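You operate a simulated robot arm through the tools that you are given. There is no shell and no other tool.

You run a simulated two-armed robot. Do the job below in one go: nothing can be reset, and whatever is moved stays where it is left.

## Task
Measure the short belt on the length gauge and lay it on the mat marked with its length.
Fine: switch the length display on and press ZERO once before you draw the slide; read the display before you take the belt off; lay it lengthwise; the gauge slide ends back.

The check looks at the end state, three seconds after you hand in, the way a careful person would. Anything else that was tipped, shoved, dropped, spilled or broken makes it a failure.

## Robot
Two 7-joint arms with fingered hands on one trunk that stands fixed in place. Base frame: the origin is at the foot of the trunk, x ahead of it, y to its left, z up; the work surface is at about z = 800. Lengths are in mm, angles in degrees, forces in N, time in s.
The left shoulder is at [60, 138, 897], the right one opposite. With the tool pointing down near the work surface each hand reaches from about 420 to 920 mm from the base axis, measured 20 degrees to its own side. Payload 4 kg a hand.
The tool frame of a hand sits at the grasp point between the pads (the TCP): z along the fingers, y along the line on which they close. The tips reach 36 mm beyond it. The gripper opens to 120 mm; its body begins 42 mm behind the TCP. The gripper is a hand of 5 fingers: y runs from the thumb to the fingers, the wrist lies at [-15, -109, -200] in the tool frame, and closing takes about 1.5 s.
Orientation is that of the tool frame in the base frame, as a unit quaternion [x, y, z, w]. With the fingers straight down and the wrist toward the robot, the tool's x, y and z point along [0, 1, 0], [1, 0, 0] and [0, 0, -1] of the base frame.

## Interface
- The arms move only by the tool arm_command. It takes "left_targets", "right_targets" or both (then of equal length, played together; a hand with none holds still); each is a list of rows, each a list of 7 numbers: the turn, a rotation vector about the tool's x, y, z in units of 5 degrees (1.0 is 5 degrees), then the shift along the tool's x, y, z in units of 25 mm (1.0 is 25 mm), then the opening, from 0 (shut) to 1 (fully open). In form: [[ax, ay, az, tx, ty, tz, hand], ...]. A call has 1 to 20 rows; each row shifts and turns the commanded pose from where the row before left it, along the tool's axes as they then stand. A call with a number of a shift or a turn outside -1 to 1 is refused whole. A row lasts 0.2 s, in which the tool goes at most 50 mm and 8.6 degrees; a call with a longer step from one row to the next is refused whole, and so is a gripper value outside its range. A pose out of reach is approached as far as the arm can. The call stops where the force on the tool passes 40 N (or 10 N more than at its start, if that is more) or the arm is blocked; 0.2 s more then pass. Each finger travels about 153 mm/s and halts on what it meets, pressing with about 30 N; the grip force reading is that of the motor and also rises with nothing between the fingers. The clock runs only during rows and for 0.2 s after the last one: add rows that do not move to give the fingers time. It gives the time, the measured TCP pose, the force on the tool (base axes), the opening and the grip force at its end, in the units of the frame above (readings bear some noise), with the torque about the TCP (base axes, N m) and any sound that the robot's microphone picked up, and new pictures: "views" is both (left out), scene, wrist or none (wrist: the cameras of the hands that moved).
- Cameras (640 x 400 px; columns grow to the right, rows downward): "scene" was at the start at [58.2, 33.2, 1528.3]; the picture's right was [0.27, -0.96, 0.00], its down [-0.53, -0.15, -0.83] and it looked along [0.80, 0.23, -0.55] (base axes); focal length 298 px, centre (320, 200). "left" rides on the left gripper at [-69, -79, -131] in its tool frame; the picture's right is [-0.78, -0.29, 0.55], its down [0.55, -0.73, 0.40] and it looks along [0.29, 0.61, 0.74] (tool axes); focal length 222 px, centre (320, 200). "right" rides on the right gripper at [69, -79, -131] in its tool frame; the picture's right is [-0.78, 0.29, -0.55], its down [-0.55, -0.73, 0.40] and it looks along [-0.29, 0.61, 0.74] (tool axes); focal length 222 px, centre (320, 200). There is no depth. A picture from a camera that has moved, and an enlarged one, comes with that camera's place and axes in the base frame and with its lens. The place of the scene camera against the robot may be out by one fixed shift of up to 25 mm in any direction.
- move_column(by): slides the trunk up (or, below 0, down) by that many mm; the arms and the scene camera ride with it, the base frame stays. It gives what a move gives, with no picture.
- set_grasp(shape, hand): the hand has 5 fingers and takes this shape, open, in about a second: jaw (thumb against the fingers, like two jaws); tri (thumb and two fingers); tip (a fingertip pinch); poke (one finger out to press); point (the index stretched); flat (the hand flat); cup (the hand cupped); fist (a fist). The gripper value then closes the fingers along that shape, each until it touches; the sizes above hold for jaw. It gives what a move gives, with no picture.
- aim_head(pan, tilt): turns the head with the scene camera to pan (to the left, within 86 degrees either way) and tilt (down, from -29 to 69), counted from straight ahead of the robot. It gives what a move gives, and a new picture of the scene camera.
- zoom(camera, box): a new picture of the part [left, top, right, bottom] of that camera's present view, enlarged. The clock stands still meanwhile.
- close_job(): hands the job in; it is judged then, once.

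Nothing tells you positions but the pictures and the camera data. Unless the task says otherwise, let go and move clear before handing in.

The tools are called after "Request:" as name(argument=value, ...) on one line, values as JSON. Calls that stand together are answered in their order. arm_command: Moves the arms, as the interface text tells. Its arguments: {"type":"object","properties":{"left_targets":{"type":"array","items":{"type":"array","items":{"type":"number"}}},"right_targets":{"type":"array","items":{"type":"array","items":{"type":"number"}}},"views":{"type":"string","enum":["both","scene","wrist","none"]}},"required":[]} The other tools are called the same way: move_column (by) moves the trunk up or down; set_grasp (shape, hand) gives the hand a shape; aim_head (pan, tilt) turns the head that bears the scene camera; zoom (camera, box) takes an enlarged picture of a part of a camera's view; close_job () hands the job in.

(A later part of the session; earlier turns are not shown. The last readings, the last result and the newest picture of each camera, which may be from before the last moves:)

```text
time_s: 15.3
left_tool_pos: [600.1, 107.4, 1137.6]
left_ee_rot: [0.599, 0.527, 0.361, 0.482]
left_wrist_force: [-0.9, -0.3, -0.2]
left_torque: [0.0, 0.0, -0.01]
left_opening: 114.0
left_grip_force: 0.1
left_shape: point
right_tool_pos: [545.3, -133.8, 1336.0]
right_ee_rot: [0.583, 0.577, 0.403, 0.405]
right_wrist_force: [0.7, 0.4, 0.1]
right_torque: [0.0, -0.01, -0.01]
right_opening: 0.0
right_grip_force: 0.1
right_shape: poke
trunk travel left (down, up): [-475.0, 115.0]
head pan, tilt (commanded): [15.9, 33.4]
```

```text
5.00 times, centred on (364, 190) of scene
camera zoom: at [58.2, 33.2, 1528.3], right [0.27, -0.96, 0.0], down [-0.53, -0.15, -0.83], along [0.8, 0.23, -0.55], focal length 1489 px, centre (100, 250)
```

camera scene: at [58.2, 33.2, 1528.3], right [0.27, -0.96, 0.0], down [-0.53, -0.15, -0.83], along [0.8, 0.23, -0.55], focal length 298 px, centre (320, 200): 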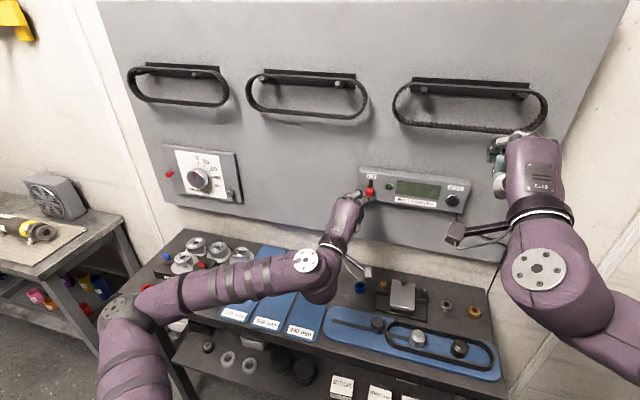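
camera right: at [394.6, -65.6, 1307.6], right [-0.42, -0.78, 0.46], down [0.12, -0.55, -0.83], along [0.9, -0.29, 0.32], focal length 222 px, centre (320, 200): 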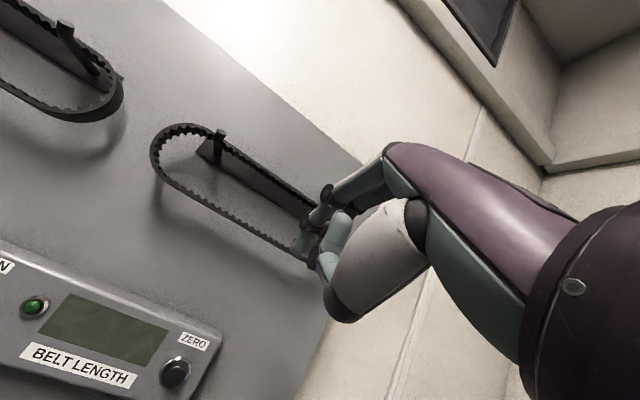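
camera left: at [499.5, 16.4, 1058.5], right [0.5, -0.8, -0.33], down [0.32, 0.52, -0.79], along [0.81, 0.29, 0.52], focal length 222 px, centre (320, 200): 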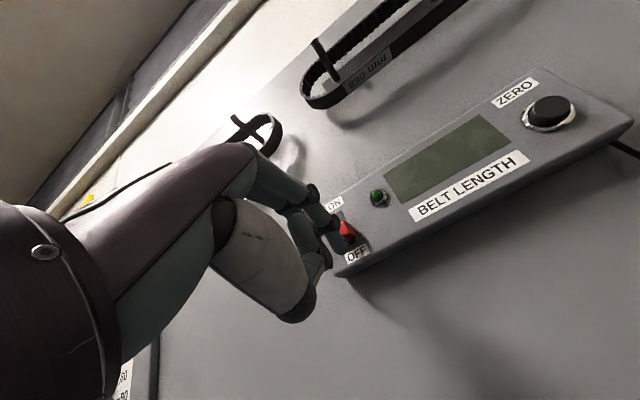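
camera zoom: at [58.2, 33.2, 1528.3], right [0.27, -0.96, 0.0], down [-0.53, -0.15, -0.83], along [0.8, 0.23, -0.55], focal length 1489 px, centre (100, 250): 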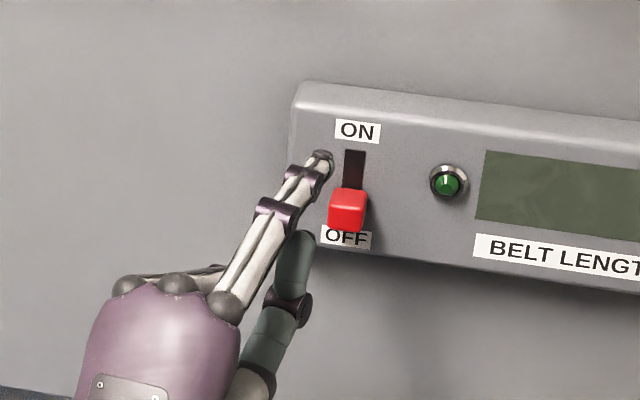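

The index is now straight. I'll find its tip in both cameras.

Request:
zoom(camera="left", box=[240, 130, 368, 210])

Request:
zoom(camera="scene", box=[320, 160, 384, 200])

```text
5.00 times, centred on (304, 170) of left
camera zoom: at [441.6, 63.8, 1101.7], right [0.29, -0.88, -0.37], down [0.27, 0.45, -0.85], along [0.92, 0.15, 0.36], focal length 1111 px, centre (400, 350)
```

zoom: 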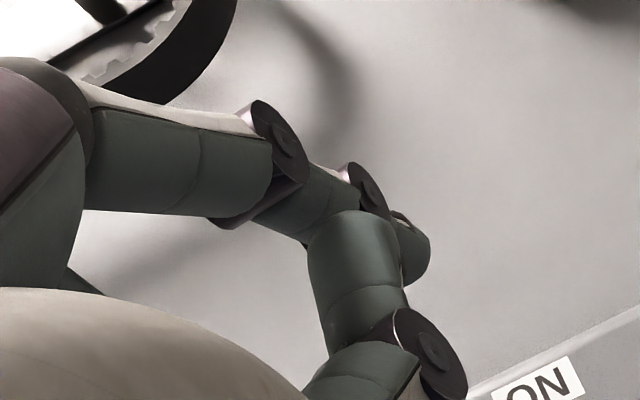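

```text
10.00 times, centred on (352, 180) of scene
camera zoom: at [58.2, 33.2, 1528.3], right [0.27, -0.96, 0.0], down [-0.53, -0.15, -0.83], along [0.8, 0.23, -0.55], focal length 2979 px, centre (0, 400)
```

zoom: 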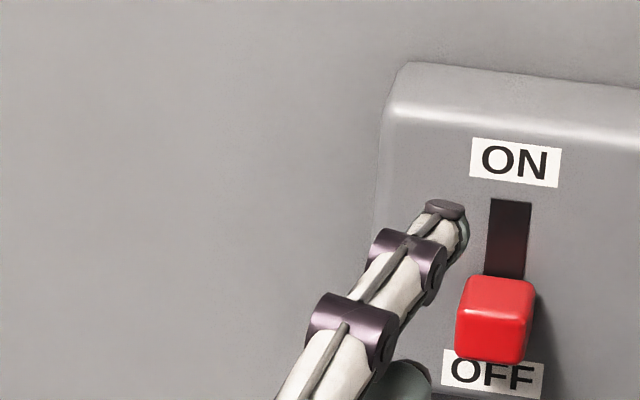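

The point-shape tip is at about tool (-16, 79, 36), now near (654, 86, 1205). I'll lower the hand so the tip is below the cap's height while still well short of the box.

Request:
arm_command(left_targets=[[0, 0, 0, 0.02, -0.89, 0.26, 1], [0, 0, 0, 0.02, -0.89, 0.26, 1], [0, 0, 0, 0.02, -0.89, 0.26, 1], [0, 0, 0, 0.02, -0.89, 0.26, 1], [0, 0, 0, 0, 0, 0, 1]], views="both")

Request:
zoom(camera="left", box=[240, 90, 400, 190])

Request:
zoom(camera="scene", box=[320, 160, 416, 220])

```text
time_s: 16.5
left_tool_pos: [598.7, 101.7, 1043.6]
left_ee_rot: [0.6, 0.527, 0.361, 0.482]
left_wrist_force: [-0.2, -0.3, -0.1]
left_torque: [0.0, -0.01, 0.02]
left_opening: 114.2
left_grip_force: 0.1
left_shape: point
right_tool_pos: [545.1, -135.3, 1336.0]
right_ee_rot: [0.583, 0.577, 0.404, 0.405]
right_wrist_force: [0.5, -0.6, 0.4]
right_torque: [-0.02, -0.01, -0.03]
right_opening: 0.2
right_grip_force: 0.0
right_shape: poke
trunk travel left (down, up): [-475.0, 115.0]
head pan, tilt (commanded): [15.9, 33.4]
camera scene: at [58.2, 33.2, 1528.3], right [0.27, -0.96, 0.0], down [-0.53, -0.15, -0.83], along [0.8, 0.23, -0.55], focal length 298 px, centre (320, 200)
camera left: at [440.3, 58.6, 1008.7], right [0.29, -0.88, -0.37], down [0.27, 0.45, -0.85], along [0.92, 0.15, 0.36], focal length 222 px, centre (320, 200)
```

scene: 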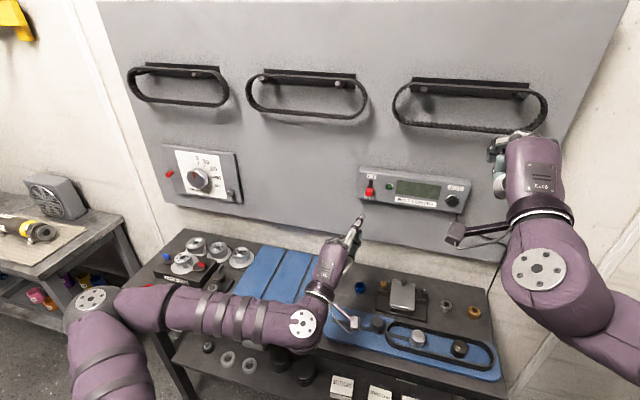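
left: 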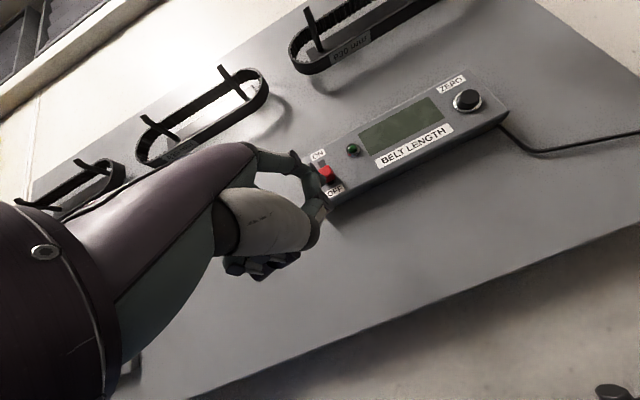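

```text
4.00 times, centred on (320, 140) of left
camera zoom: at [440.3, 58.6, 1008.7], right [0.29, -0.88, -0.37], down [0.27, 0.45, -0.85], along [0.92, 0.15, 0.36], focal length 888 px, centre (320, 440)
```

zoom: 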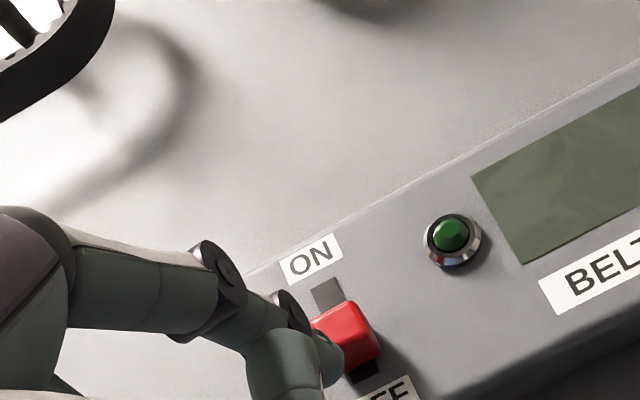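

```text
6.67 times, centred on (368, 190) of scene
camera zoom: at [58.2, 33.2, 1528.3], right [0.27, -0.96, 0.0], down [-0.53, -0.15, -0.83], along [0.8, 0.23, -0.55], focal length 1986 px, centre (0, 267)
```

zoom: 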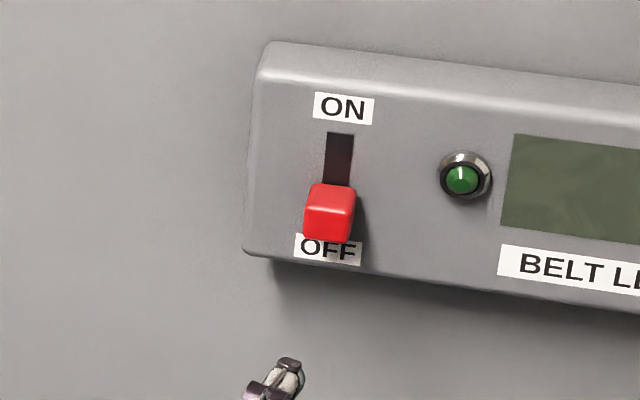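

The tip is now at about (653, 82, 1111), below the cap and 67 mm from the face. I'll advance 50 mm and check.

Request:
arm_command(left_targets=[[0, 0, 0, 0.12, 0.19, 0.63, 1], [0, 0, 0, 0.12, 0.19, 0.63, 1], [0, 0, 0, 0.12, 0.19, 0.63, 1], [0, 0, 0, 0, 0, 0, 1]], views="none")

Request:
zoom(camera="left", box=[240, 90, 400, 190])

Request:
zoom(camera="scene", box=[320, 160, 416, 220])

```text
time_s: 17.5
left_tool_pos: [651.4, 101.8, 1043.7]
left_ee_rot: [0.6, 0.527, 0.361, 0.482]
left_wrist_force: [0.5, -0.2, 0.3]
left_torque: [0.01, -0.02, 0.01]
left_opening: 114.0
left_grip_force: 0.1
left_shape: point
right_tool_pos: [544.2, -135.4, 1336.3]
right_ee_rot: [0.583, 0.578, 0.404, 0.405]
right_wrist_force: [0.1, -0.8, -0.6]
right_torque: [-0.02, 0.02, -0.05]
right_opening: 0.1
right_grip_force: 0.1
right_shape: poke
trunk travel left (down, up): [-475.0, 115.0]
head pan, tilt (commanded): [15.9, 33.4]
```

```text
4.00 times, centred on (320, 140) of left
camera zoom: at [491.3, 57.7, 1008.8], right [0.29, -0.88, -0.37], down [0.27, 0.45, -0.85], along [0.92, 0.15, 0.36], focal length 888 px, centre (320, 440)
```

zoom: 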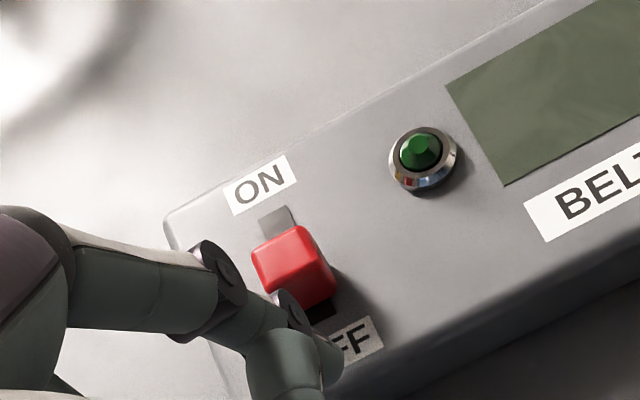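

```text
6.67 times, centred on (368, 190) of scene
camera zoom: at [58.2, 33.2, 1528.3], right [0.27, -0.96, 0.0], down [-0.53, -0.15, -0.83], along [0.8, 0.23, -0.55], focal length 1986 px, centre (0, 267)
```

zoom: 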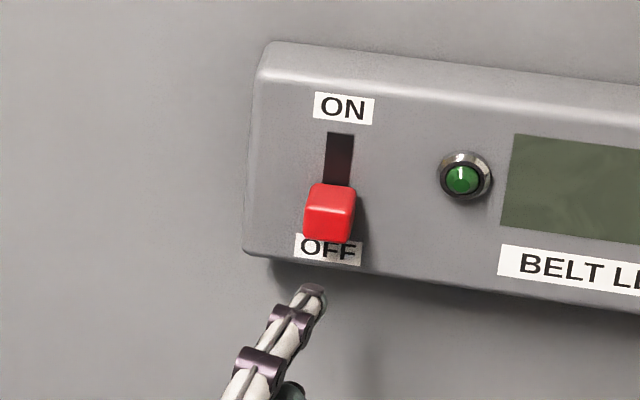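

The tip is at (704, 81, 1112), and the box's lower edge is at z≈1115. I'll raise the tip 10 mm so it faces the box front just under the cap, then go 9 mm forward.

Request:
arm_command(left_targets=[[0, 0, 0, -0.03, 0.384, -0.109, 1], [0, 0, 0, 0, 0, 0, 1], [0, 0, 0, 0.065, 0.1, 0.34, 1], [0, 0, 0, 0, 0, 0, 1]], views="none")

Request:
zoom(camera="left", box=[260, 110, 388, 190])

Request:
zoom(camera="scene", box=[336, 165, 400, 205])

```text
time_s: 18.5
left_tool_pos: [659.1, 101.2, 1055.6]
left_ee_rot: [0.599, 0.528, 0.362, 0.481]
left_wrist_force: [-0.7, -0.3, 0.3]
left_torque: [0.01, 0.01, 0.0]
left_opening: 114.4
left_grip_force: 0.1
left_shape: point
right_tool_pos: [543.9, -134.6, 1336.8]
right_ee_rot: [0.582, 0.578, 0.404, 0.404]
right_wrist_force: [0.0, 0.7, -0.2]
right_torque: [0.01, 0.0, -0.01]
right_opening: 0.0
right_grip_force: 0.0
right_shape: poke
trunk travel left (down, up): [-475.0, 115.0]
head pan, tilt (commanded): [15.9, 33.4]
```

```text
5.00 times, centred on (324, 150) of left
camera zoom: at [500.0, 57.6, 1019.1], right [0.29, -0.88, -0.37], down [0.27, 0.45, -0.85], along [0.92, 0.15, 0.36], focal length 1111 px, centre (300, 450)
```

zoom: 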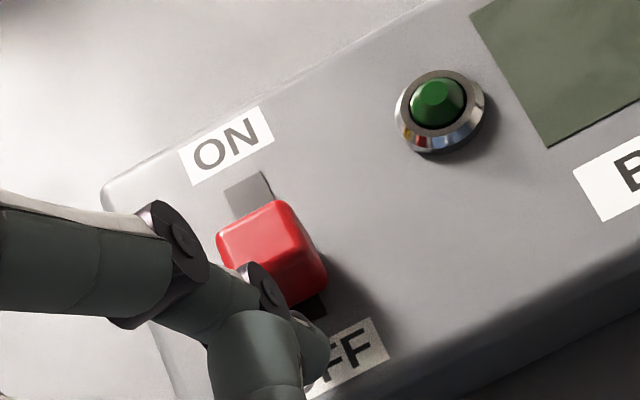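

```text
10.00 times, centred on (368, 185) of scene
camera zoom: at [58.2, 33.2, 1528.3], right [0.27, -0.96, 0.0], down [-0.53, -0.15, -0.83], along [0.8, 0.23, -0.55], focal length 2979 px, centre (-160, 350)
```

zoom: 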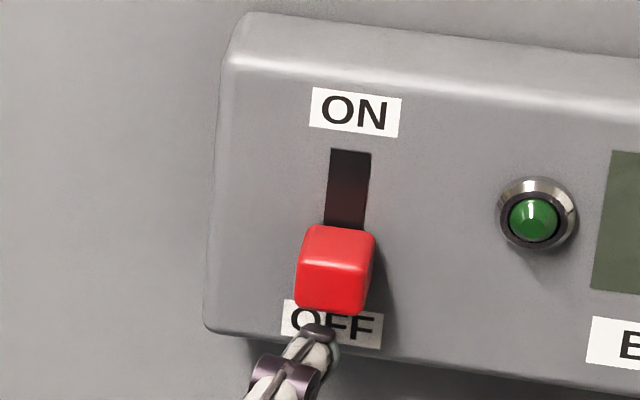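

The fingertip sits right under the red cap. I'll raise it in small steps to push the switch up to ON.

Request:
arm_command(left_targets=[[0, 0, 0, -0.015, 0.192, -0.055, 1], [0, 0, 0, -0.015, 0.192, -0.055, 1], [0, 0, 0, -0.015, 0.192, -0.055, 1], [0, 0, 0, 0, 0, 0, 1]], views="none")

Request:
zoom(camera="scene", box=[336, 165, 400, 205])

```text
time_s: 19.5
left_tool_pos: [659.3, 100.7, 1069.8]
left_ee_rot: [0.599, 0.527, 0.362, 0.482]
left_wrist_force: [-0.1, 0.0, -0.7]
left_torque: [0.03, 0.08, 0.0]
left_opening: 114.1
left_grip_force: 0.2
left_shape: point
right_tool_pos: [544.3, -134.8, 1335.8]
right_ee_rot: [0.582, 0.578, 0.404, 0.405]
right_wrist_force: [0.0, -0.1, 0.5]
right_torque: [0.03, -0.04, 0.01]
right_opening: 0.0
right_grip_force: 0.0
right_shape: poke
trunk travel left (down, up): [-475.0, 115.0]
head pan, tilt (commanded): [15.9, 33.4]
```

```text
10.00 times, centred on (368, 185) of scene
camera zoom: at [58.3, 33.2, 1528.3], right [0.27, -0.96, 0.0], down [-0.53, -0.15, -0.83], along [0.8, 0.23, -0.55], focal length 2979 px, centre (-160, 350)
```

zoom: 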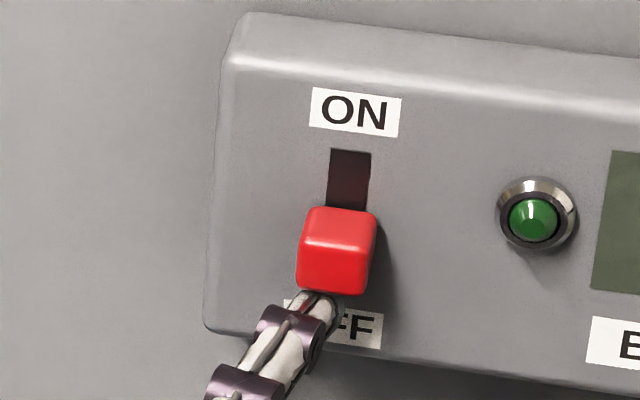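

The cap is moving up with the finger. I'll continue upward.

Request:
arm_command(left_targets=[[0, 0, 0, -0.015, 0.192, -0.055, 1], [0, 0, 0, -0.015, 0.192, -0.055, 1], [0, 0, 0, -0.015, 0.192, -0.055, 1], [0, 0, 0, 0, 0, 0, 1]], views="none")

Request:
zoom(camera="scene", box=[336, 165, 400, 205])

```text
time_s: 20.5
left_tool_pos: [659.8, 102.4, 1084.3]
left_ee_rot: [0.599, 0.527, 0.362, 0.482]
left_wrist_force: [-1.3, -0.6, -4.6]
left_torque: [0.06, 0.09, -0.04]
left_opening: 114.1
left_grip_force: 0.1
left_shape: point
right_tool_pos: [545.6, -134.8, 1334.8]
right_ee_rot: [0.583, 0.577, 0.403, 0.406]
right_wrist_force: [-1.0, 0.0, -0.3]
right_torque: [0.0, 0.04, 0.0]
right_opening: 0.4
right_grip_force: 0.0
right_shape: poke
trunk travel left (down, up): [-475.0, 115.0]
head pan, tilt (commanded): [15.9, 33.4]
```

```text
10.00 times, centred on (368, 185) of scene
camera zoom: at [58.3, 33.3, 1528.2], right [0.27, -0.96, 0.0], down [-0.53, -0.15, -0.83], along [0.8, 0.23, -0.55], focal length 2979 px, centre (-160, 350)
```

zoom: 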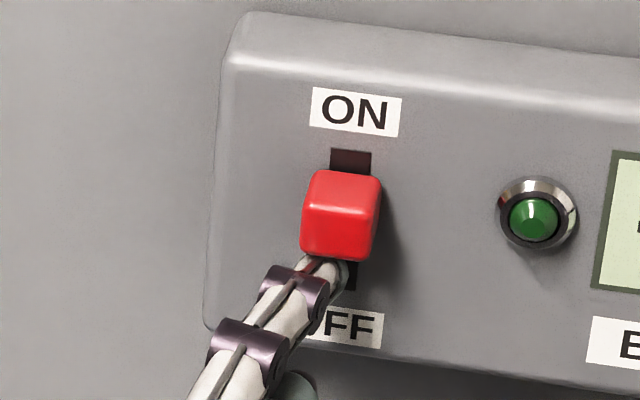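

The display has lit up. I'll push another 4 mm to seat the switch and then read the display.

Request:
arm_command(left_targets=[[0, 0, 0, -0.012, 0.154, -0.044, 1], [0, 0, 0, 0, 0, 0, 1]], views="none")

Request:
zoom(camera="scene", box=[352, 160, 480, 240])

```text
time_s: 21.1
left_tool_pos: [660.3, 101.7, 1089.1]
left_ee_rot: [0.6, 0.527, 0.361, 0.482]
left_wrist_force: [-3.5, 0.6, -6.4]
left_torque: [0.08, 0.07, -0.05]
left_opening: 114.1
left_grip_force: 0.0
left_shape: point
right_tool_pos: [544.8, -135.4, 1335.6]
right_ee_rot: [0.582, 0.577, 0.404, 0.405]
right_wrist_force: [0.0, -0.4, -0.2]
right_torque: [-0.02, 0.0, -0.02]
right_opening: 0.1
right_grip_force: 0.1
right_shape: poke
trunk travel left (down, up): [-475.0, 115.0]
head pan, tilt (commanded): [15.9, 33.4]
```

```text
5.00 times, centred on (416, 200) of scene
camera zoom: at [58.3, 33.3, 1528.3], right [0.27, -0.96, 0.0], down [-0.53, -0.15, -0.83], along [0.8, 0.23, -0.55], focal length 1489 px, centre (-160, 200)
```

zoom: 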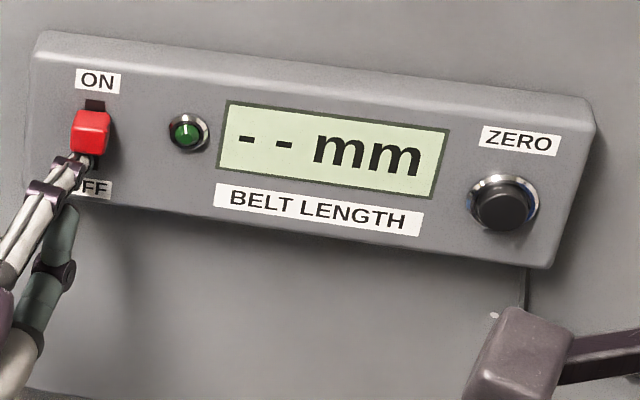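

The switch is ON and the display reads "-- mm". I'll lower the left finger a little and back it away, and set the right hand to "point" for ZERO, which I place at about (712, -119, 1151).

Request:
arm_command(left_targets=[[0, 0, 0, 0.02, -0.23, 0.065, 1], [0, 0, 0, 0.01, -0.12, 0.03, 1], [0, 0, 0, -0.18, -0.28, -0.94, 1], [0, 0, 0, -0.18, -0.28, -0.94, 1], [0, 0, 0, -0.18, -0.28, -0.94, 1], [0, 0, 0, -0.18, -0.28, -0.94, 1]], views="none")

Request:
set_grasp(shape="point", hand="right")

Request:
arm_command(right_targets=[[0, 0, 0, 0, -0.927, 0.341, 1], [0, 0, 0, 0, -0.927, 0.341, 1], [0, 0, 0, 0, -0.927, 0.341, 1], [0, 0, 0, 0, -0.927, 0.341, 1], [0, 0, 0, 0, -0.927, 0.341, 1], [0, 0, 0, 0, -0.927, 0.341, 1], [0, 0, 0, 0, -0.927, 0.341, 1], [0, 0, 0, 0, -0.927, 0.341, 1], [0, 0, 0, 0, -0.927, 0.341, 1], [0, 0, 0, 0, -0.927, 0.341, 1], [0, 0, 0, 0, 0, 0, 1]])

```text
time_s: 22.5
left_tool_pos: [568.4, 101.6, 1080.6]
left_ee_rot: [0.599, 0.527, 0.362, 0.482]
left_wrist_force: [-0.3, -0.1, 0.5]
left_torque: [-0.01, 0.0, 0.0]
left_opening: 114.4
left_grip_force: 0.0
left_shape: point
left hand out of reach, approached as far as the arm can: row 6
right_tool_pos: [544.5, -135.9, 1336.0]
right_ee_rot: [0.584, 0.577, 0.403, 0.406]
right_wrist_force: [0.8, -0.1, 0.8]
right_torque: [0.02, -0.02, -0.02]
right_opening: 0.0
right_grip_force: 0.0
right_shape: poke
trunk travel left (down, up): [-475.0, 115.0]
head pan, tilt (commanded): [15.9, 33.4]
```

```text
time_s: 23.4
left_tool_pos: [568.2, 101.4, 1080.7]
left_ee_rot: [0.599, 0.527, 0.361, 0.482]
left_wrist_force: [0.2, 0.2, 0.0]
left_torque: [-0.03, 0.01, 0.04]
left_opening: 114.1
left_grip_force: 0.1
left_shape: point
right_tool_pos: [544.8, -134.5, 1335.5]
right_ee_rot: [0.582, 0.577, 0.405, 0.405]
right_wrist_force: [0.4, -0.1, -0.1]
right_torque: [-0.01, -0.01, 0.0]
right_opening: 114.1
right_grip_force: 0.1
right_shape: point
trunk travel left (down, up): [-475.0, 115.0]
head pan, tilt (commanded): [15.9, 33.4]
```

```text
time_s: 25.8
left_tool_pos: [568.3, 102.2, 1079.8]
left_ee_rot: [0.599, 0.527, 0.361, 0.482]
left_wrist_force: [0.8, 0.5, -0.2]
left_torque: [-0.02, 0.01, -0.01]
left_opening: 114.4
left_grip_force: 0.1
left_shape: point
right_tool_pos: [543.6, -134.5, 1309.6]
right_ee_rot: [0.582, 0.578, 0.404, 0.405]
right_wrist_force: [-0.2, 1.0, -0.8]
right_torque: [0.03, -0.04, -0.01]
right_opening: 0.0
right_grip_force: 0.0
right_shape: point
right hand out of reach, approached as far as the arm can: row 2, 3, 4, 5, 6, 7, 8, 9, 10
trunk travel left (down, up): [-475.0, 115.0]
head pan, tilt (commanded): [15.9, 33.4]
camera scene: at [58.2, 33.2, 1528.3], right [0.27, -0.96, 0.0], down [-0.53, -0.15, -0.83], along [0.8, 0.23, -0.55], focal length 298 px, centre (320, 200)
camera right: at [394.5, -65.0, 1282.5], right [-0.42, -0.78, 0.46], down [0.11, -0.55, -0.83], along [0.9, -0.29, 0.32], focal length 222 px, centre (320, 200)
```

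scene: 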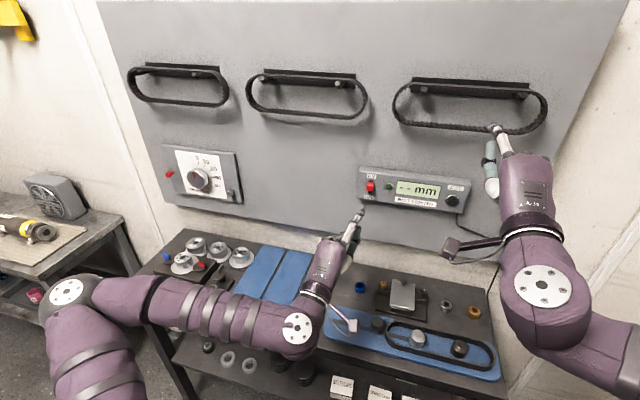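
right: 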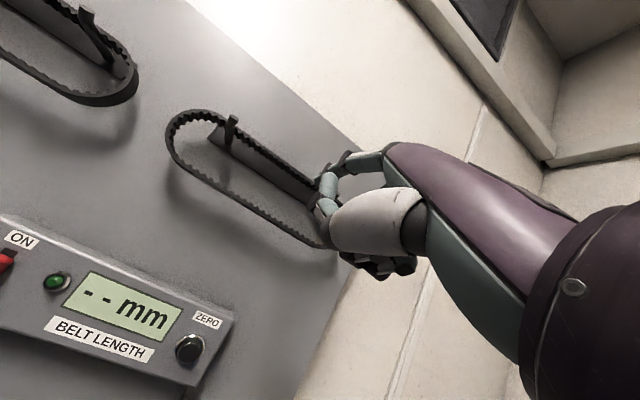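

The right arm is stuck against a joint limit in this pose and only came down 26 mm. I'll take the command back up, pitch the hand further down, and then try descending again.

Request:
arm_command(right_targets=[[0, 0, 0, 0, 0.927, -0.341, 1], [0, 0, 0, 0, 0.927, -0.341, 1], [0, 0, 0, 0, 0.927, -0.341, 1], [0, 0, 0, 0, 0.927, -0.341, 1], [0, 0, 0, 0, 0.927, -0.341, 1], [0, 0, 0, 0, 0.927, -0.341, 1], [0, 0, 0, 0, 0.927, -0.341, 1], [0, 0, 0, 0, 0.927, -0.341, 1], [0, 0, 0, 0, 0.927, -0.341, 1], [1, 0, 0, 0, 0, 0, 1], [1, 0, 0, 0, 0, 0, 1], [1, 0, 0, 0, 0, 0, 1], [1, 0, 0, 0, 0, 0, 1], [1, 0, 0, 0, 0, 0, 1], [1, 0, 0, 0, 0, 0, 1], [0, 0, 0, 0, 0, 0, 1]], views="scene")

```text
time_s: 29.2
left_tool_pos: [568.6, 101.2, 1080.2]
left_ee_rot: [0.599, 0.527, 0.362, 0.482]
left_wrist_force: [0.5, 0.4, -0.9]
left_torque: [0.02, -0.02, 0.0]
left_opening: 114.0
left_grip_force: 0.1
left_shape: point
right_tool_pos: [544.5, -135.7, 1534.4]
right_ee_rot: [0.668, 0.663, 0.24, 0.24]
right_wrist_force: [0.0, 0.0, -0.1]
right_torque: [-0.03, -0.02, 0.0]
right_opening: 0.1
right_grip_force: 0.1
right_shape: point
trunk travel left (down, up): [-475.0, 115.0]
head pan, tilt (commanded): [15.9, 33.4]
camera scene: at [58.1, 33.1, 1528.3], right [0.27, -0.96, 0.0], down [-0.53, -0.15, -0.83], along [0.8, 0.23, -0.55], focal length 298 px, centre (320, 200)
```

scene: 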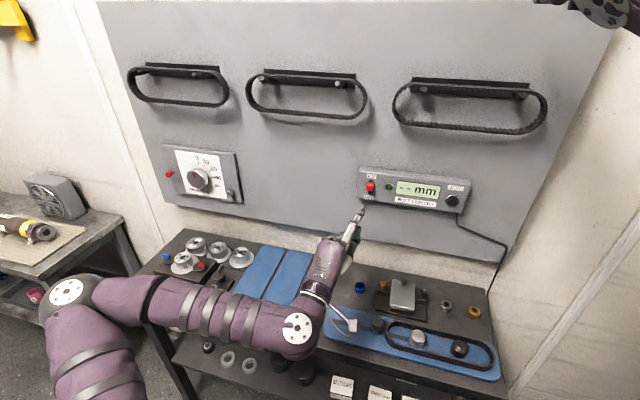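

The right hand is high again and pitched 50° down. I'll bring it straight down in this easier pose.

Request:
arm_command(right_targets=[[0, 0, 0, 0, -0.818, 0.988, 1], [0, 0, 0, 0, -0.818, 0.988, 1], [0, 0, 0, 0, -0.818, 0.988, 1], [0, 0, 0, 0, -0.818, 0.988, 1], [0, 0, 0, 0, -0.818, 0.988, 1], [0, 0, 0, 0, -0.818, 0.988, 1], [0, 0, 0, 0, -0.818, 0.988, 1], [0, 0, 0, 0, -0.818, 0.988, 1], [0, 0, 0, 0, -0.818, 0.988, 1], [0, 0, 0, 0, -0.818, 0.988, 1], [0, 0, 0, 0, -0.818, 0.988, 1], [0, 0, 0, 0, -0.818, 0.988, 1], [0, 0, 0, 0, -0.818, 0.988, 1], [0, 0, 0, 0, 0, 0, 1]])

```text
time_s: 32.2
left_tool_pos: [567.8, 101.0, 1080.1]
left_ee_rot: [0.6, 0.527, 0.361, 0.482]
left_wrist_force: [0.5, -0.2, 0.8]
left_torque: [-0.01, 0.02, -0.01]
left_opening: 114.4
left_grip_force: 0.0
left_shape: point
right_tool_pos: [546.1, -134.5, 1116.6]
right_ee_rot: [0.667, 0.662, 0.241, 0.241]
right_wrist_force: [-0.2, 0.0, 0.4]
right_torque: [0.02, 0.04, 0.0]
right_opening: 0.1
right_grip_force: 0.1
right_shape: point
trunk travel left (down, up): [-475.0, 115.0]
head pan, tilt (commanded): [15.9, 33.4]
camera scene: at [58.1, 33.2, 1528.3], right [0.27, -0.96, 0.0], down [-0.53, -0.15, -0.83], along [0.8, 0.23, -0.55], focal length 298 px, centre (320, 200)
camera right: at [402.2, -65.0, 1168.4], right [-0.13, -0.79, 0.6], down [-0.31, -0.55, -0.78], along [0.94, -0.29, -0.17], focal length 222 px, centre (320, 200)
```

scene: 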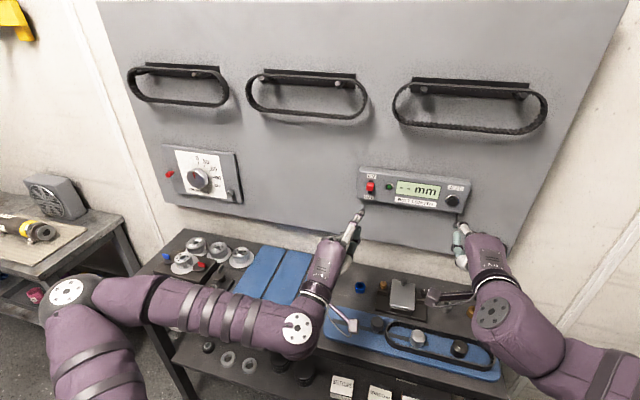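
right: 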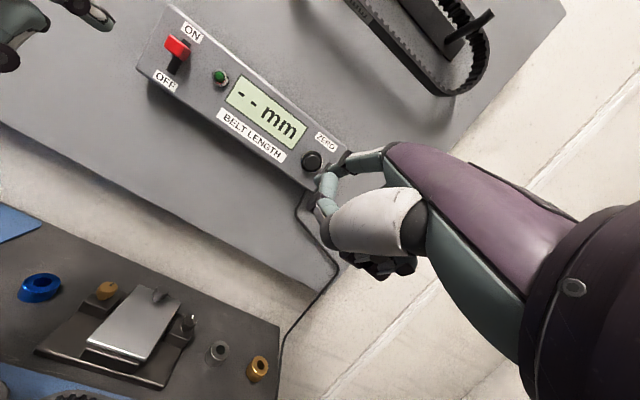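

The right hand came down fine. I'll find its index tip and the ZERO button in both views.

Request:
zoom(camera="right", box=[270, 110, 398, 190])

Request:
zoom(camera="scene", box=[420, 180, 516, 240])

```text
5.00 times, centred on (334, 150) of right
camera zoom: at [402.2, -65.0, 1168.4], right [-0.13, -0.79, 0.6], down [-0.31, -0.55, -0.78], along [0.94, -0.29, -0.17], focal length 1111 px, centre (250, 450)
```

zoom: 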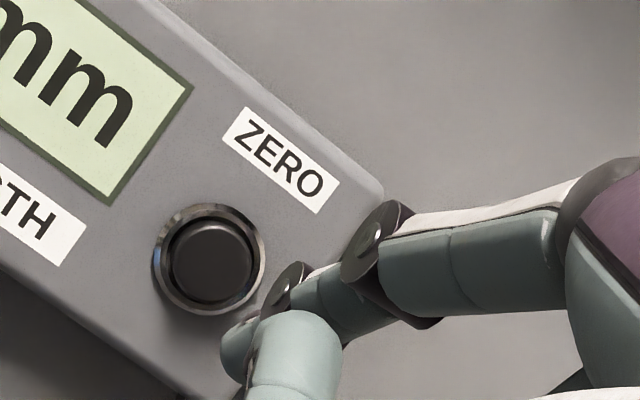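

```text
6.67 times, centred on (468, 210) of scene
camera zoom: at [58.1, 33.2, 1528.3], right [0.27, -0.96, 0.0], down [-0.53, -0.15, -0.83], along [0.8, 0.23, -0.55], focal length 1986 px, centre (-667, 133)
```

zoom: 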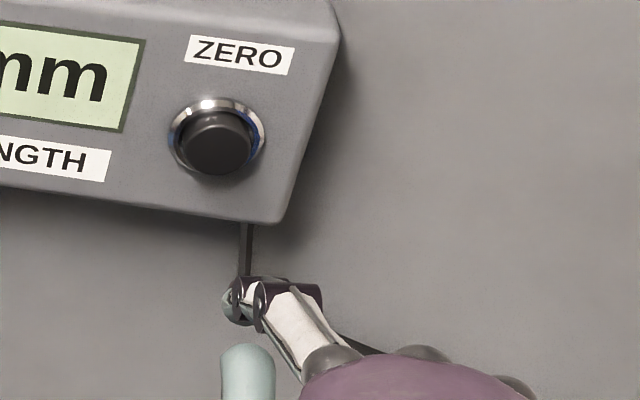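

The right tip is at about (630, -119, 1140) and the button centre at about (712, -118.5, 1149). I'll move up 9 mm and forward 65 mm to stand just off the button.

Request:
arm_command(right_targets=[[0, 0, 0, 0.007, 0.74, 0.463, 1], [0, 0, 0, 0.007, 0.74, 0.463, 1], [0, 0, 0, 0.007, 0.74, 0.463, 1], [0, 0, 0, 0, 0, 0, 1]], views="none")

Request:
zoom(camera="right", box=[270, 110, 398, 190])

Request:
zoom(camera="scene", box=[380, 165, 508, 245])

```text
time_s: 33.2
left_tool_pos: [567.7, 102.8, 1080.3]
left_ee_rot: [0.6, 0.527, 0.36, 0.482]
left_wrist_force: [-0.6, 0.1, 0.0]
left_torque: [-0.01, 0.03, 0.01]
left_opening: 114.0
left_grip_force: 0.0
left_shape: point
right_tool_pos: [610.2, -135.0, 1127.4]
right_ee_rot: [0.667, 0.663, 0.241, 0.24]
right_wrist_force: [-0.2, -0.4, 0.7]
right_torque: [-0.03, 0.01, -0.04]
right_opening: 0.0
right_grip_force: 0.2
right_shape: point
trunk travel left (down, up): [-475.0, 115.0]
head pan, tilt (commanded): [15.9, 33.4]
```

```text
5.00 times, centred on (334, 150) of right
camera zoom: at [466.8, -65.5, 1177.5], right [-0.13, -0.79, 0.6], down [-0.31, -0.55, -0.78], along [0.94, -0.29, -0.17], focal length 1111 px, centre (250, 450)
```

zoom: 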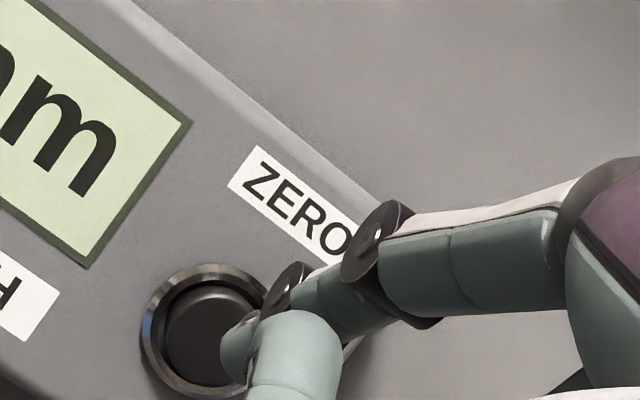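

```text
5.00 times, centred on (444, 205) of scene
camera zoom: at [58.1, 33.2, 1528.3], right [0.27, -0.96, 0.0], down [-0.53, -0.15, -0.83], along [0.8, 0.23, -0.55], focal length 1489 px, centre (-300, 175)
```

zoom: 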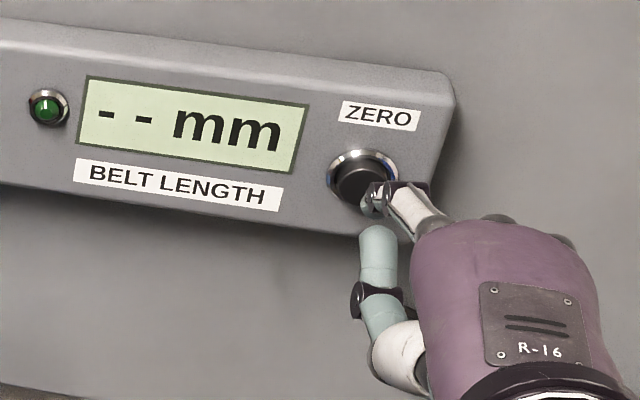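

The tip is centred on the button with roughly 15 mm to go. I'll press forward slowly while watching force and display.

Request:
arm_command(right_targets=[[0, 0, 0, 0, 0.123, 0.102, 1], [0, 0, 0, 0, 0.123, 0.102, 1], [0, 0, 0, 0, 0.123, 0.102, 1], [0, 0, 0, 0, 0, 0, 1]], views="none")

Request:
zoom(camera="scene", box=[380, 165, 508, 245])

Request:
zoom(camera="right", box=[270, 110, 398, 190])

```text
time_s: 34.2
left_tool_pos: [568.3, 102.3, 1080.3]
left_ee_rot: [0.599, 0.527, 0.362, 0.482]
left_wrist_force: [-1.2, -0.1, 0.3]
left_torque: [-0.05, 0.02, -0.03]
left_opening: 114.4
left_grip_force: 0.1
left_shape: point
right_tool_pos: [622.9, -136.0, 1127.3]
right_ee_rot: [0.667, 0.663, 0.24, 0.24]
right_wrist_force: [0.2, -0.3, 0.2]
right_torque: [-0.02, 0.02, 0.03]
right_opening: 0.0
right_grip_force: 0.0
right_shape: point
trunk travel left (down, up): [-475.0, 115.0]
head pan, tilt (commanded): [15.9, 33.4]
```

```text
5.00 times, centred on (444, 205) of scene
camera zoom: at [58.2, 33.2, 1528.3], right [0.27, -0.96, 0.0], down [-0.53, -0.15, -0.83], along [0.8, 0.23, -0.55], focal length 1489 px, centre (-300, 175)
```

zoom: 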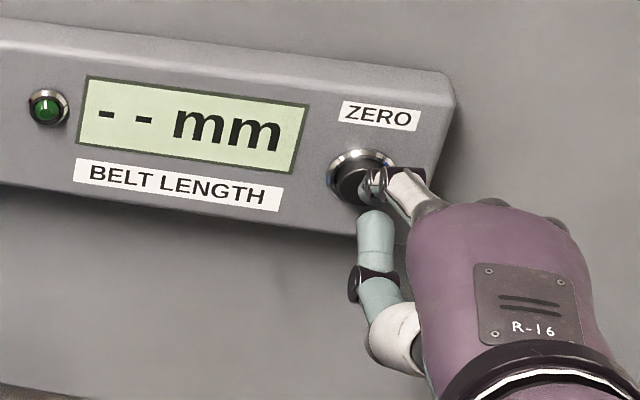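

```text
5.00 times, centred on (334, 150) of right
camera zoom: at [479.0, -65.3, 1177.2], right [-0.13, -0.79, 0.6], down [-0.31, -0.55, -0.78], along [0.94, -0.29, -0.17], focal length 1111 px, centre (250, 450)
```

zoom: 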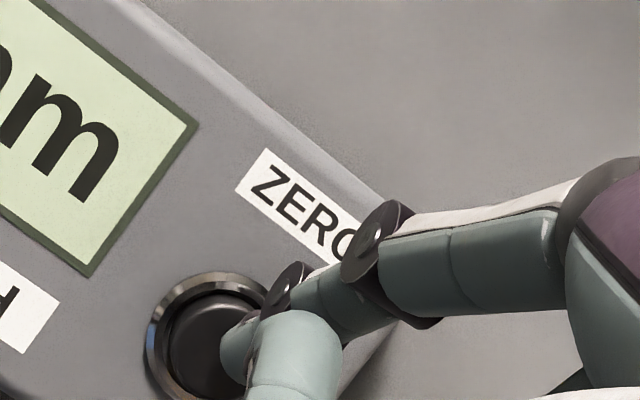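

No contact yet, and the tip is about 3 mm right of centre. I'll correct that and keep pressing in smaller steps.

Request:
arm_command(right_targets=[[0, 0, 0, 0.12, 0.061, 0.051, 1], [0, 0, 0, 0, 0.061, 0.051, 1], [0, 0, 0, 0, 0.061, 0.051, 1], [0, 0, 0, 0, 0, 0, 1]], views="none")

Request:
zoom(camera="scene", box=[380, 165, 508, 245])

```text
time_s: 35.2
left_tool_pos: [566.4, 102.1, 1079.3]
left_ee_rot: [0.599, 0.527, 0.362, 0.482]
left_wrist_force: [-0.4, -0.6, 0.8]
left_torque: [-0.03, -0.02, -0.01]
left_opening: 114.1
left_grip_force: 0.1
left_shape: point
right_tool_pos: [629.4, -131.9, 1125.1]
right_ee_rot: [0.668, 0.662, 0.24, 0.241]
right_wrist_force: [-2.1, 0.6, 0.5]
right_torque: [0.01, -0.09, 0.05]
right_opening: 114.0
right_grip_force: 0.0
right_shape: point
trunk travel left (down, up): [-475.0, 115.0]
head pan, tilt (commanded): [15.9, 33.4]
heard: click
```

```text
5.00 times, centred on (444, 205) of scene
camera zoom: at [57.8, 33.2, 1528.3], right [0.27, -0.96, 0.0], down [-0.53, -0.15, -0.83], along [0.8, 0.23, -0.55], focal length 1489 px, centre (-300, 175)
```

zoom: 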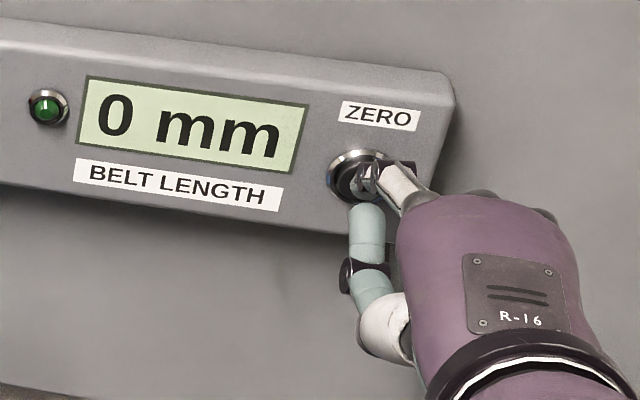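

I heard the click and the display reads "0 mm", so ZERO is pressed exactly once. I'll pull the right finger straight back and turn both hands to point downward again.

Request:
arm_command(right_targets=[[0, 0, 0, 0, -0.767, -0.64, 1], [0, 0, 0, 0, -0.767, -0.64, 1], [0, 0, 0, 0, -0.767, -0.64, 1], [0, 0, 0, 0, -0.767, -0.64, 1], [0, 0, 0, 0, -0.5, -0.4, 1], [1, 0, 0, 0, 0, 0, 1], [1, 0, 0, 0, 0, 0, 1], [1, 0, 0, 0, 0, 0, 1], [1, 0, 0, 0, 0, 0, 1], [1, 0, 0, 0, 0, 0, 1], [1, 0, 0, 0, 0, 0, 1], [1, 0, 0, 0, 0, 0, 1], [1, 0, 0, 0, 0, 0, 1], [0, 0, 0, 0, 0, 0, 1], [0, 0, 0, 0, 0, 0, 1], [0, 0, 0, 0, 0, 0, 1], [0, 0, 0, 0, 0, 0, 1]], left_targets=[[0, 1, 0, 0, 0, 0, 1], [0, 1, 0, 0, 0, 0, 1], [1, 0, 0, 0, 0, 0, 1], [1, 0, 0, 0, 0, 0, 1], [1, 0, 0, 0, 0, 0, 1], [1, 0, 0, 0, 0, 0, 1], [1, 0, 0, 0, 0, 0, 1], [1, 0, 0, 0, 0, 0, 1], [1, 0, 0, 0, 0, 0, 1], [1, 0, 0, 0, 0, 0, 1], [1, 0, 0, 0, 0, 0, 1], [1, 0, 0, 0, 0, 0, 1], [1, 0, 0, 0, 0, 0, 1], [1, 0, 0, 0, 0, 0, 1], [1, 0, 0, 0, 0, 0, 1], [1, 0, 0, 0, 0, 0, 1], [1, 0, 0, 0, 0, 0, 1]])

```text
time_s: 38.8
left_tool_pos: [587.9, 163.3, 1110.6]
left_ee_rot: [0.712, 0.702, -0.02, 0.002]
left_wrist_force: [0.3, 0.7, -0.4]
left_torque: [-0.01, 0.03, 0.02]
left_opening: 114.2
left_grip_force: 0.0
left_shape: point
left hand out of reach, approached as far as the arm can: row 15, 16, 17
right_tool_pos: [529.3, -128.9, 1127.4]
right_ee_rot: [0.709, 0.705, -0.001, -0.002]
right_wrist_force: [0.3, -0.6, 0.0]
right_torque: [-0.07, -0.01, -0.02]
right_opening: 114.4
right_grip_force: 0.2
right_shape: point
right hand out of reach, approached as far as the arm can: row 5
trunk travel left (down, up): [-475.0, 115.0]
head pan, tilt (commanded): [15.9, 33.4]
camera scene: at [58.8, 35.0, 1528.2], right [0.27, -0.96, 0.0], down [-0.53, -0.15, -0.83], along [0.8, 0.23, -0.55], focal length 298 px, centre (320, 200)
camera right: at [451.7, -60.2, 1257.9], right [0.29, -0.79, 0.55], down [-0.74, -0.54, -0.39], along [0.61, -0.29, -0.74], focal length 222 px, centre (320, 200)
camera left: at [509.9, 99.1, 1244.7], right [-0.31, -0.8, -0.52], down [-0.74, 0.55, -0.4], along [0.6, 0.26, -0.76], focal length 222 px, centre (320, 200)
```

scene: 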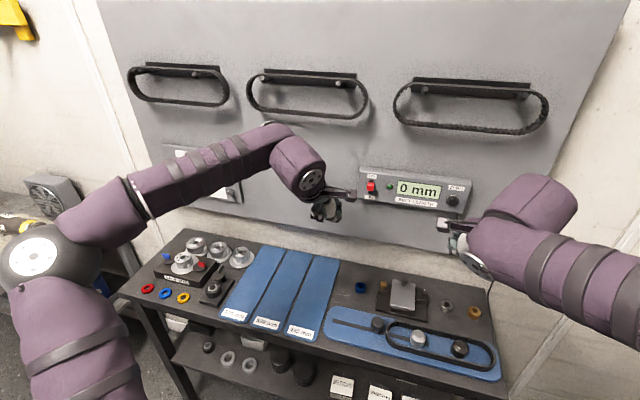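
right: 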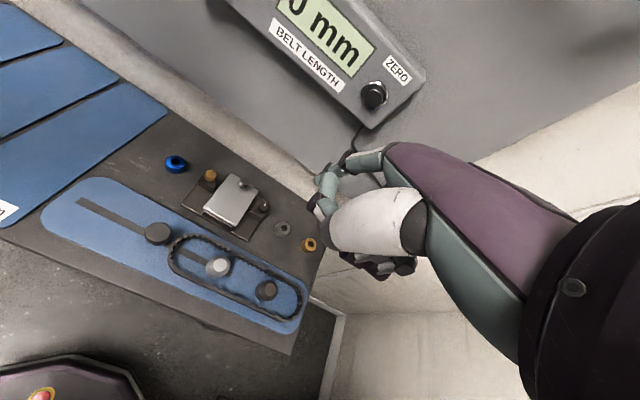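
left: 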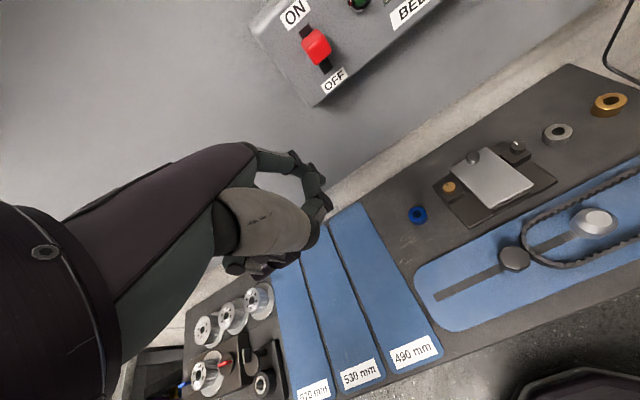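

Both hands point down again and the display still reads 0 mm. Now I'll look closely at the gauge from both wrist cameras.

Request:
zoom(camera="left", box=[400, 150, 640, 300])

Request:
zoom(camera="right", box=[30, 165, 318, 345])

Request:
zoom(camera="scene", box=[320, 280, 512, 400])

```text
2.67 times, centred on (520, 225) of left
camera zoom: at [509.9, 99.1, 1244.7], right [-0.31, -0.8, -0.52], down [-0.74, 0.55, -0.4], along [0.6, 0.26, -0.76], focal length 592 px, centre (-213, 133)
```

zoom: 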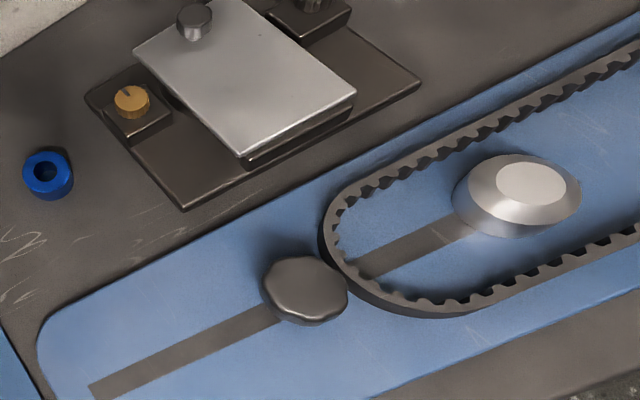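

```text
2.22 times, centred on (174, 255) of right
camera zoom: at [451.7, -60.2, 1257.9], right [0.29, -0.79, 0.55], down [-0.74, -0.54, -0.39], along [0.61, -0.29, -0.74], focal length 494 px, centre (644, 78)
```

zoom: 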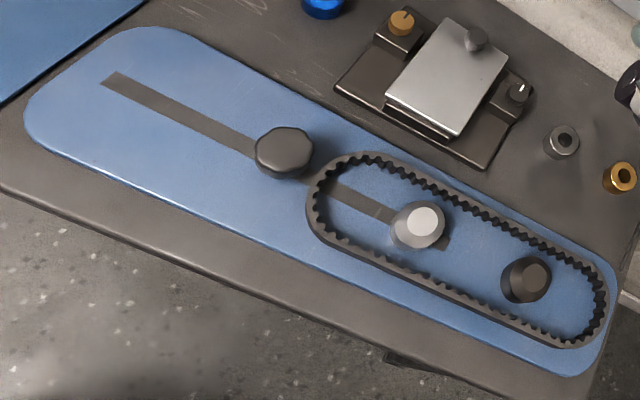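

```text
3.33 times, centred on (416, 340) of scene
camera zoom: at [58.8, 35.0, 1528.2], right [0.27, -0.96, 0.0], down [-0.53, -0.15, -0.83], along [0.8, 0.23, -0.55], focal length 993 px, centre (0, -267)
```

zoom: 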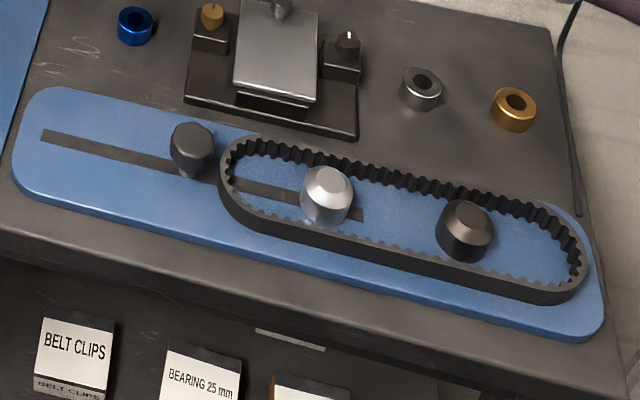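

The knob top is at about (550.5, 9, 845), with the slot along x≈550 from y≈-130 to 126. The silver post is at (553, -98), the fixed post at (550, -197), and the scene camera correction is about (-10, -10, +20). I'll pinch the knob with the left hand in the "tip" shape, so I'll set that and look at it first.

Request:
set_grasp(shape="tip", hand="left")

Request:
zoom(camera="left", box=[190, 110, 430, 260])

Request:
zoom(camera="scene", box=[260, 130, 388, 210])

```text
time_s: 39.7
left_tool_pos: [587.7, 161.6, 1111.1]
left_ee_rot: [0.712, 0.702, -0.018, 0.002]
left_wrist_force: [-0.2, 0.0, -0.4]
left_torque: [-0.01, -0.05, -0.02]
left_opening: 119.9
left_grip_force: 0.1
left_shape: tip
right_tool_pos: [529.3, -129.8, 1125.7]
right_ee_rot: [0.709, 0.705, 0.0, -0.001]
right_wrist_force: [-0.6, -0.5, -0.8]
right_torque: [-0.04, 0.0, -0.02]
right_opening: 114.1
right_grip_force: 0.1
right_shape: point
trunk travel left (down, up): [-475.0, 115.0]
head pan, tilt (commanded): [15.9, 33.4]
```

```text
2.67 times, centred on (310, 185) of left
camera zoom: at [509.1, 97.0, 1244.8], right [-0.31, -0.8, -0.52], down [-0.74, 0.55, -0.4], along [0.6, 0.26, -0.76], focal length 592 px, centre (347, 240)
```

zoom: 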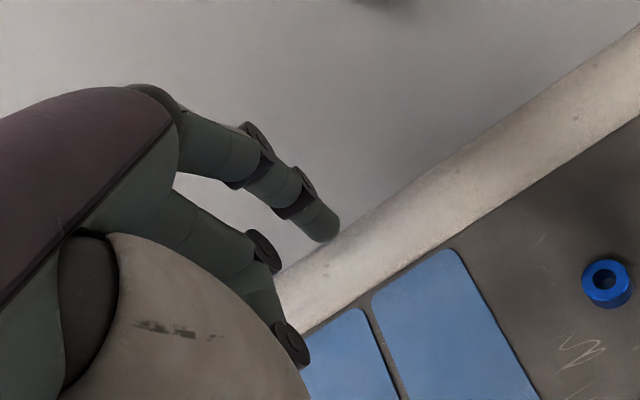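

```text
5.00 times, centred on (324, 170) of scene
camera zoom: at [58.2, 33.2, 1528.3], right [0.27, -0.96, 0.0], down [-0.53, -0.15, -0.83], along [0.8, 0.23, -0.55], focal length 1489 px, centre (300, 350)
```

zoom: 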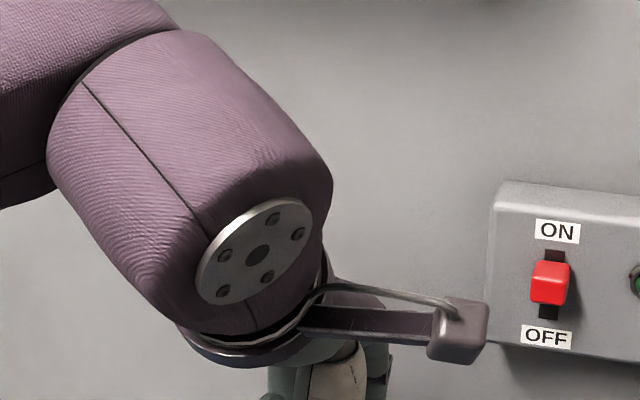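

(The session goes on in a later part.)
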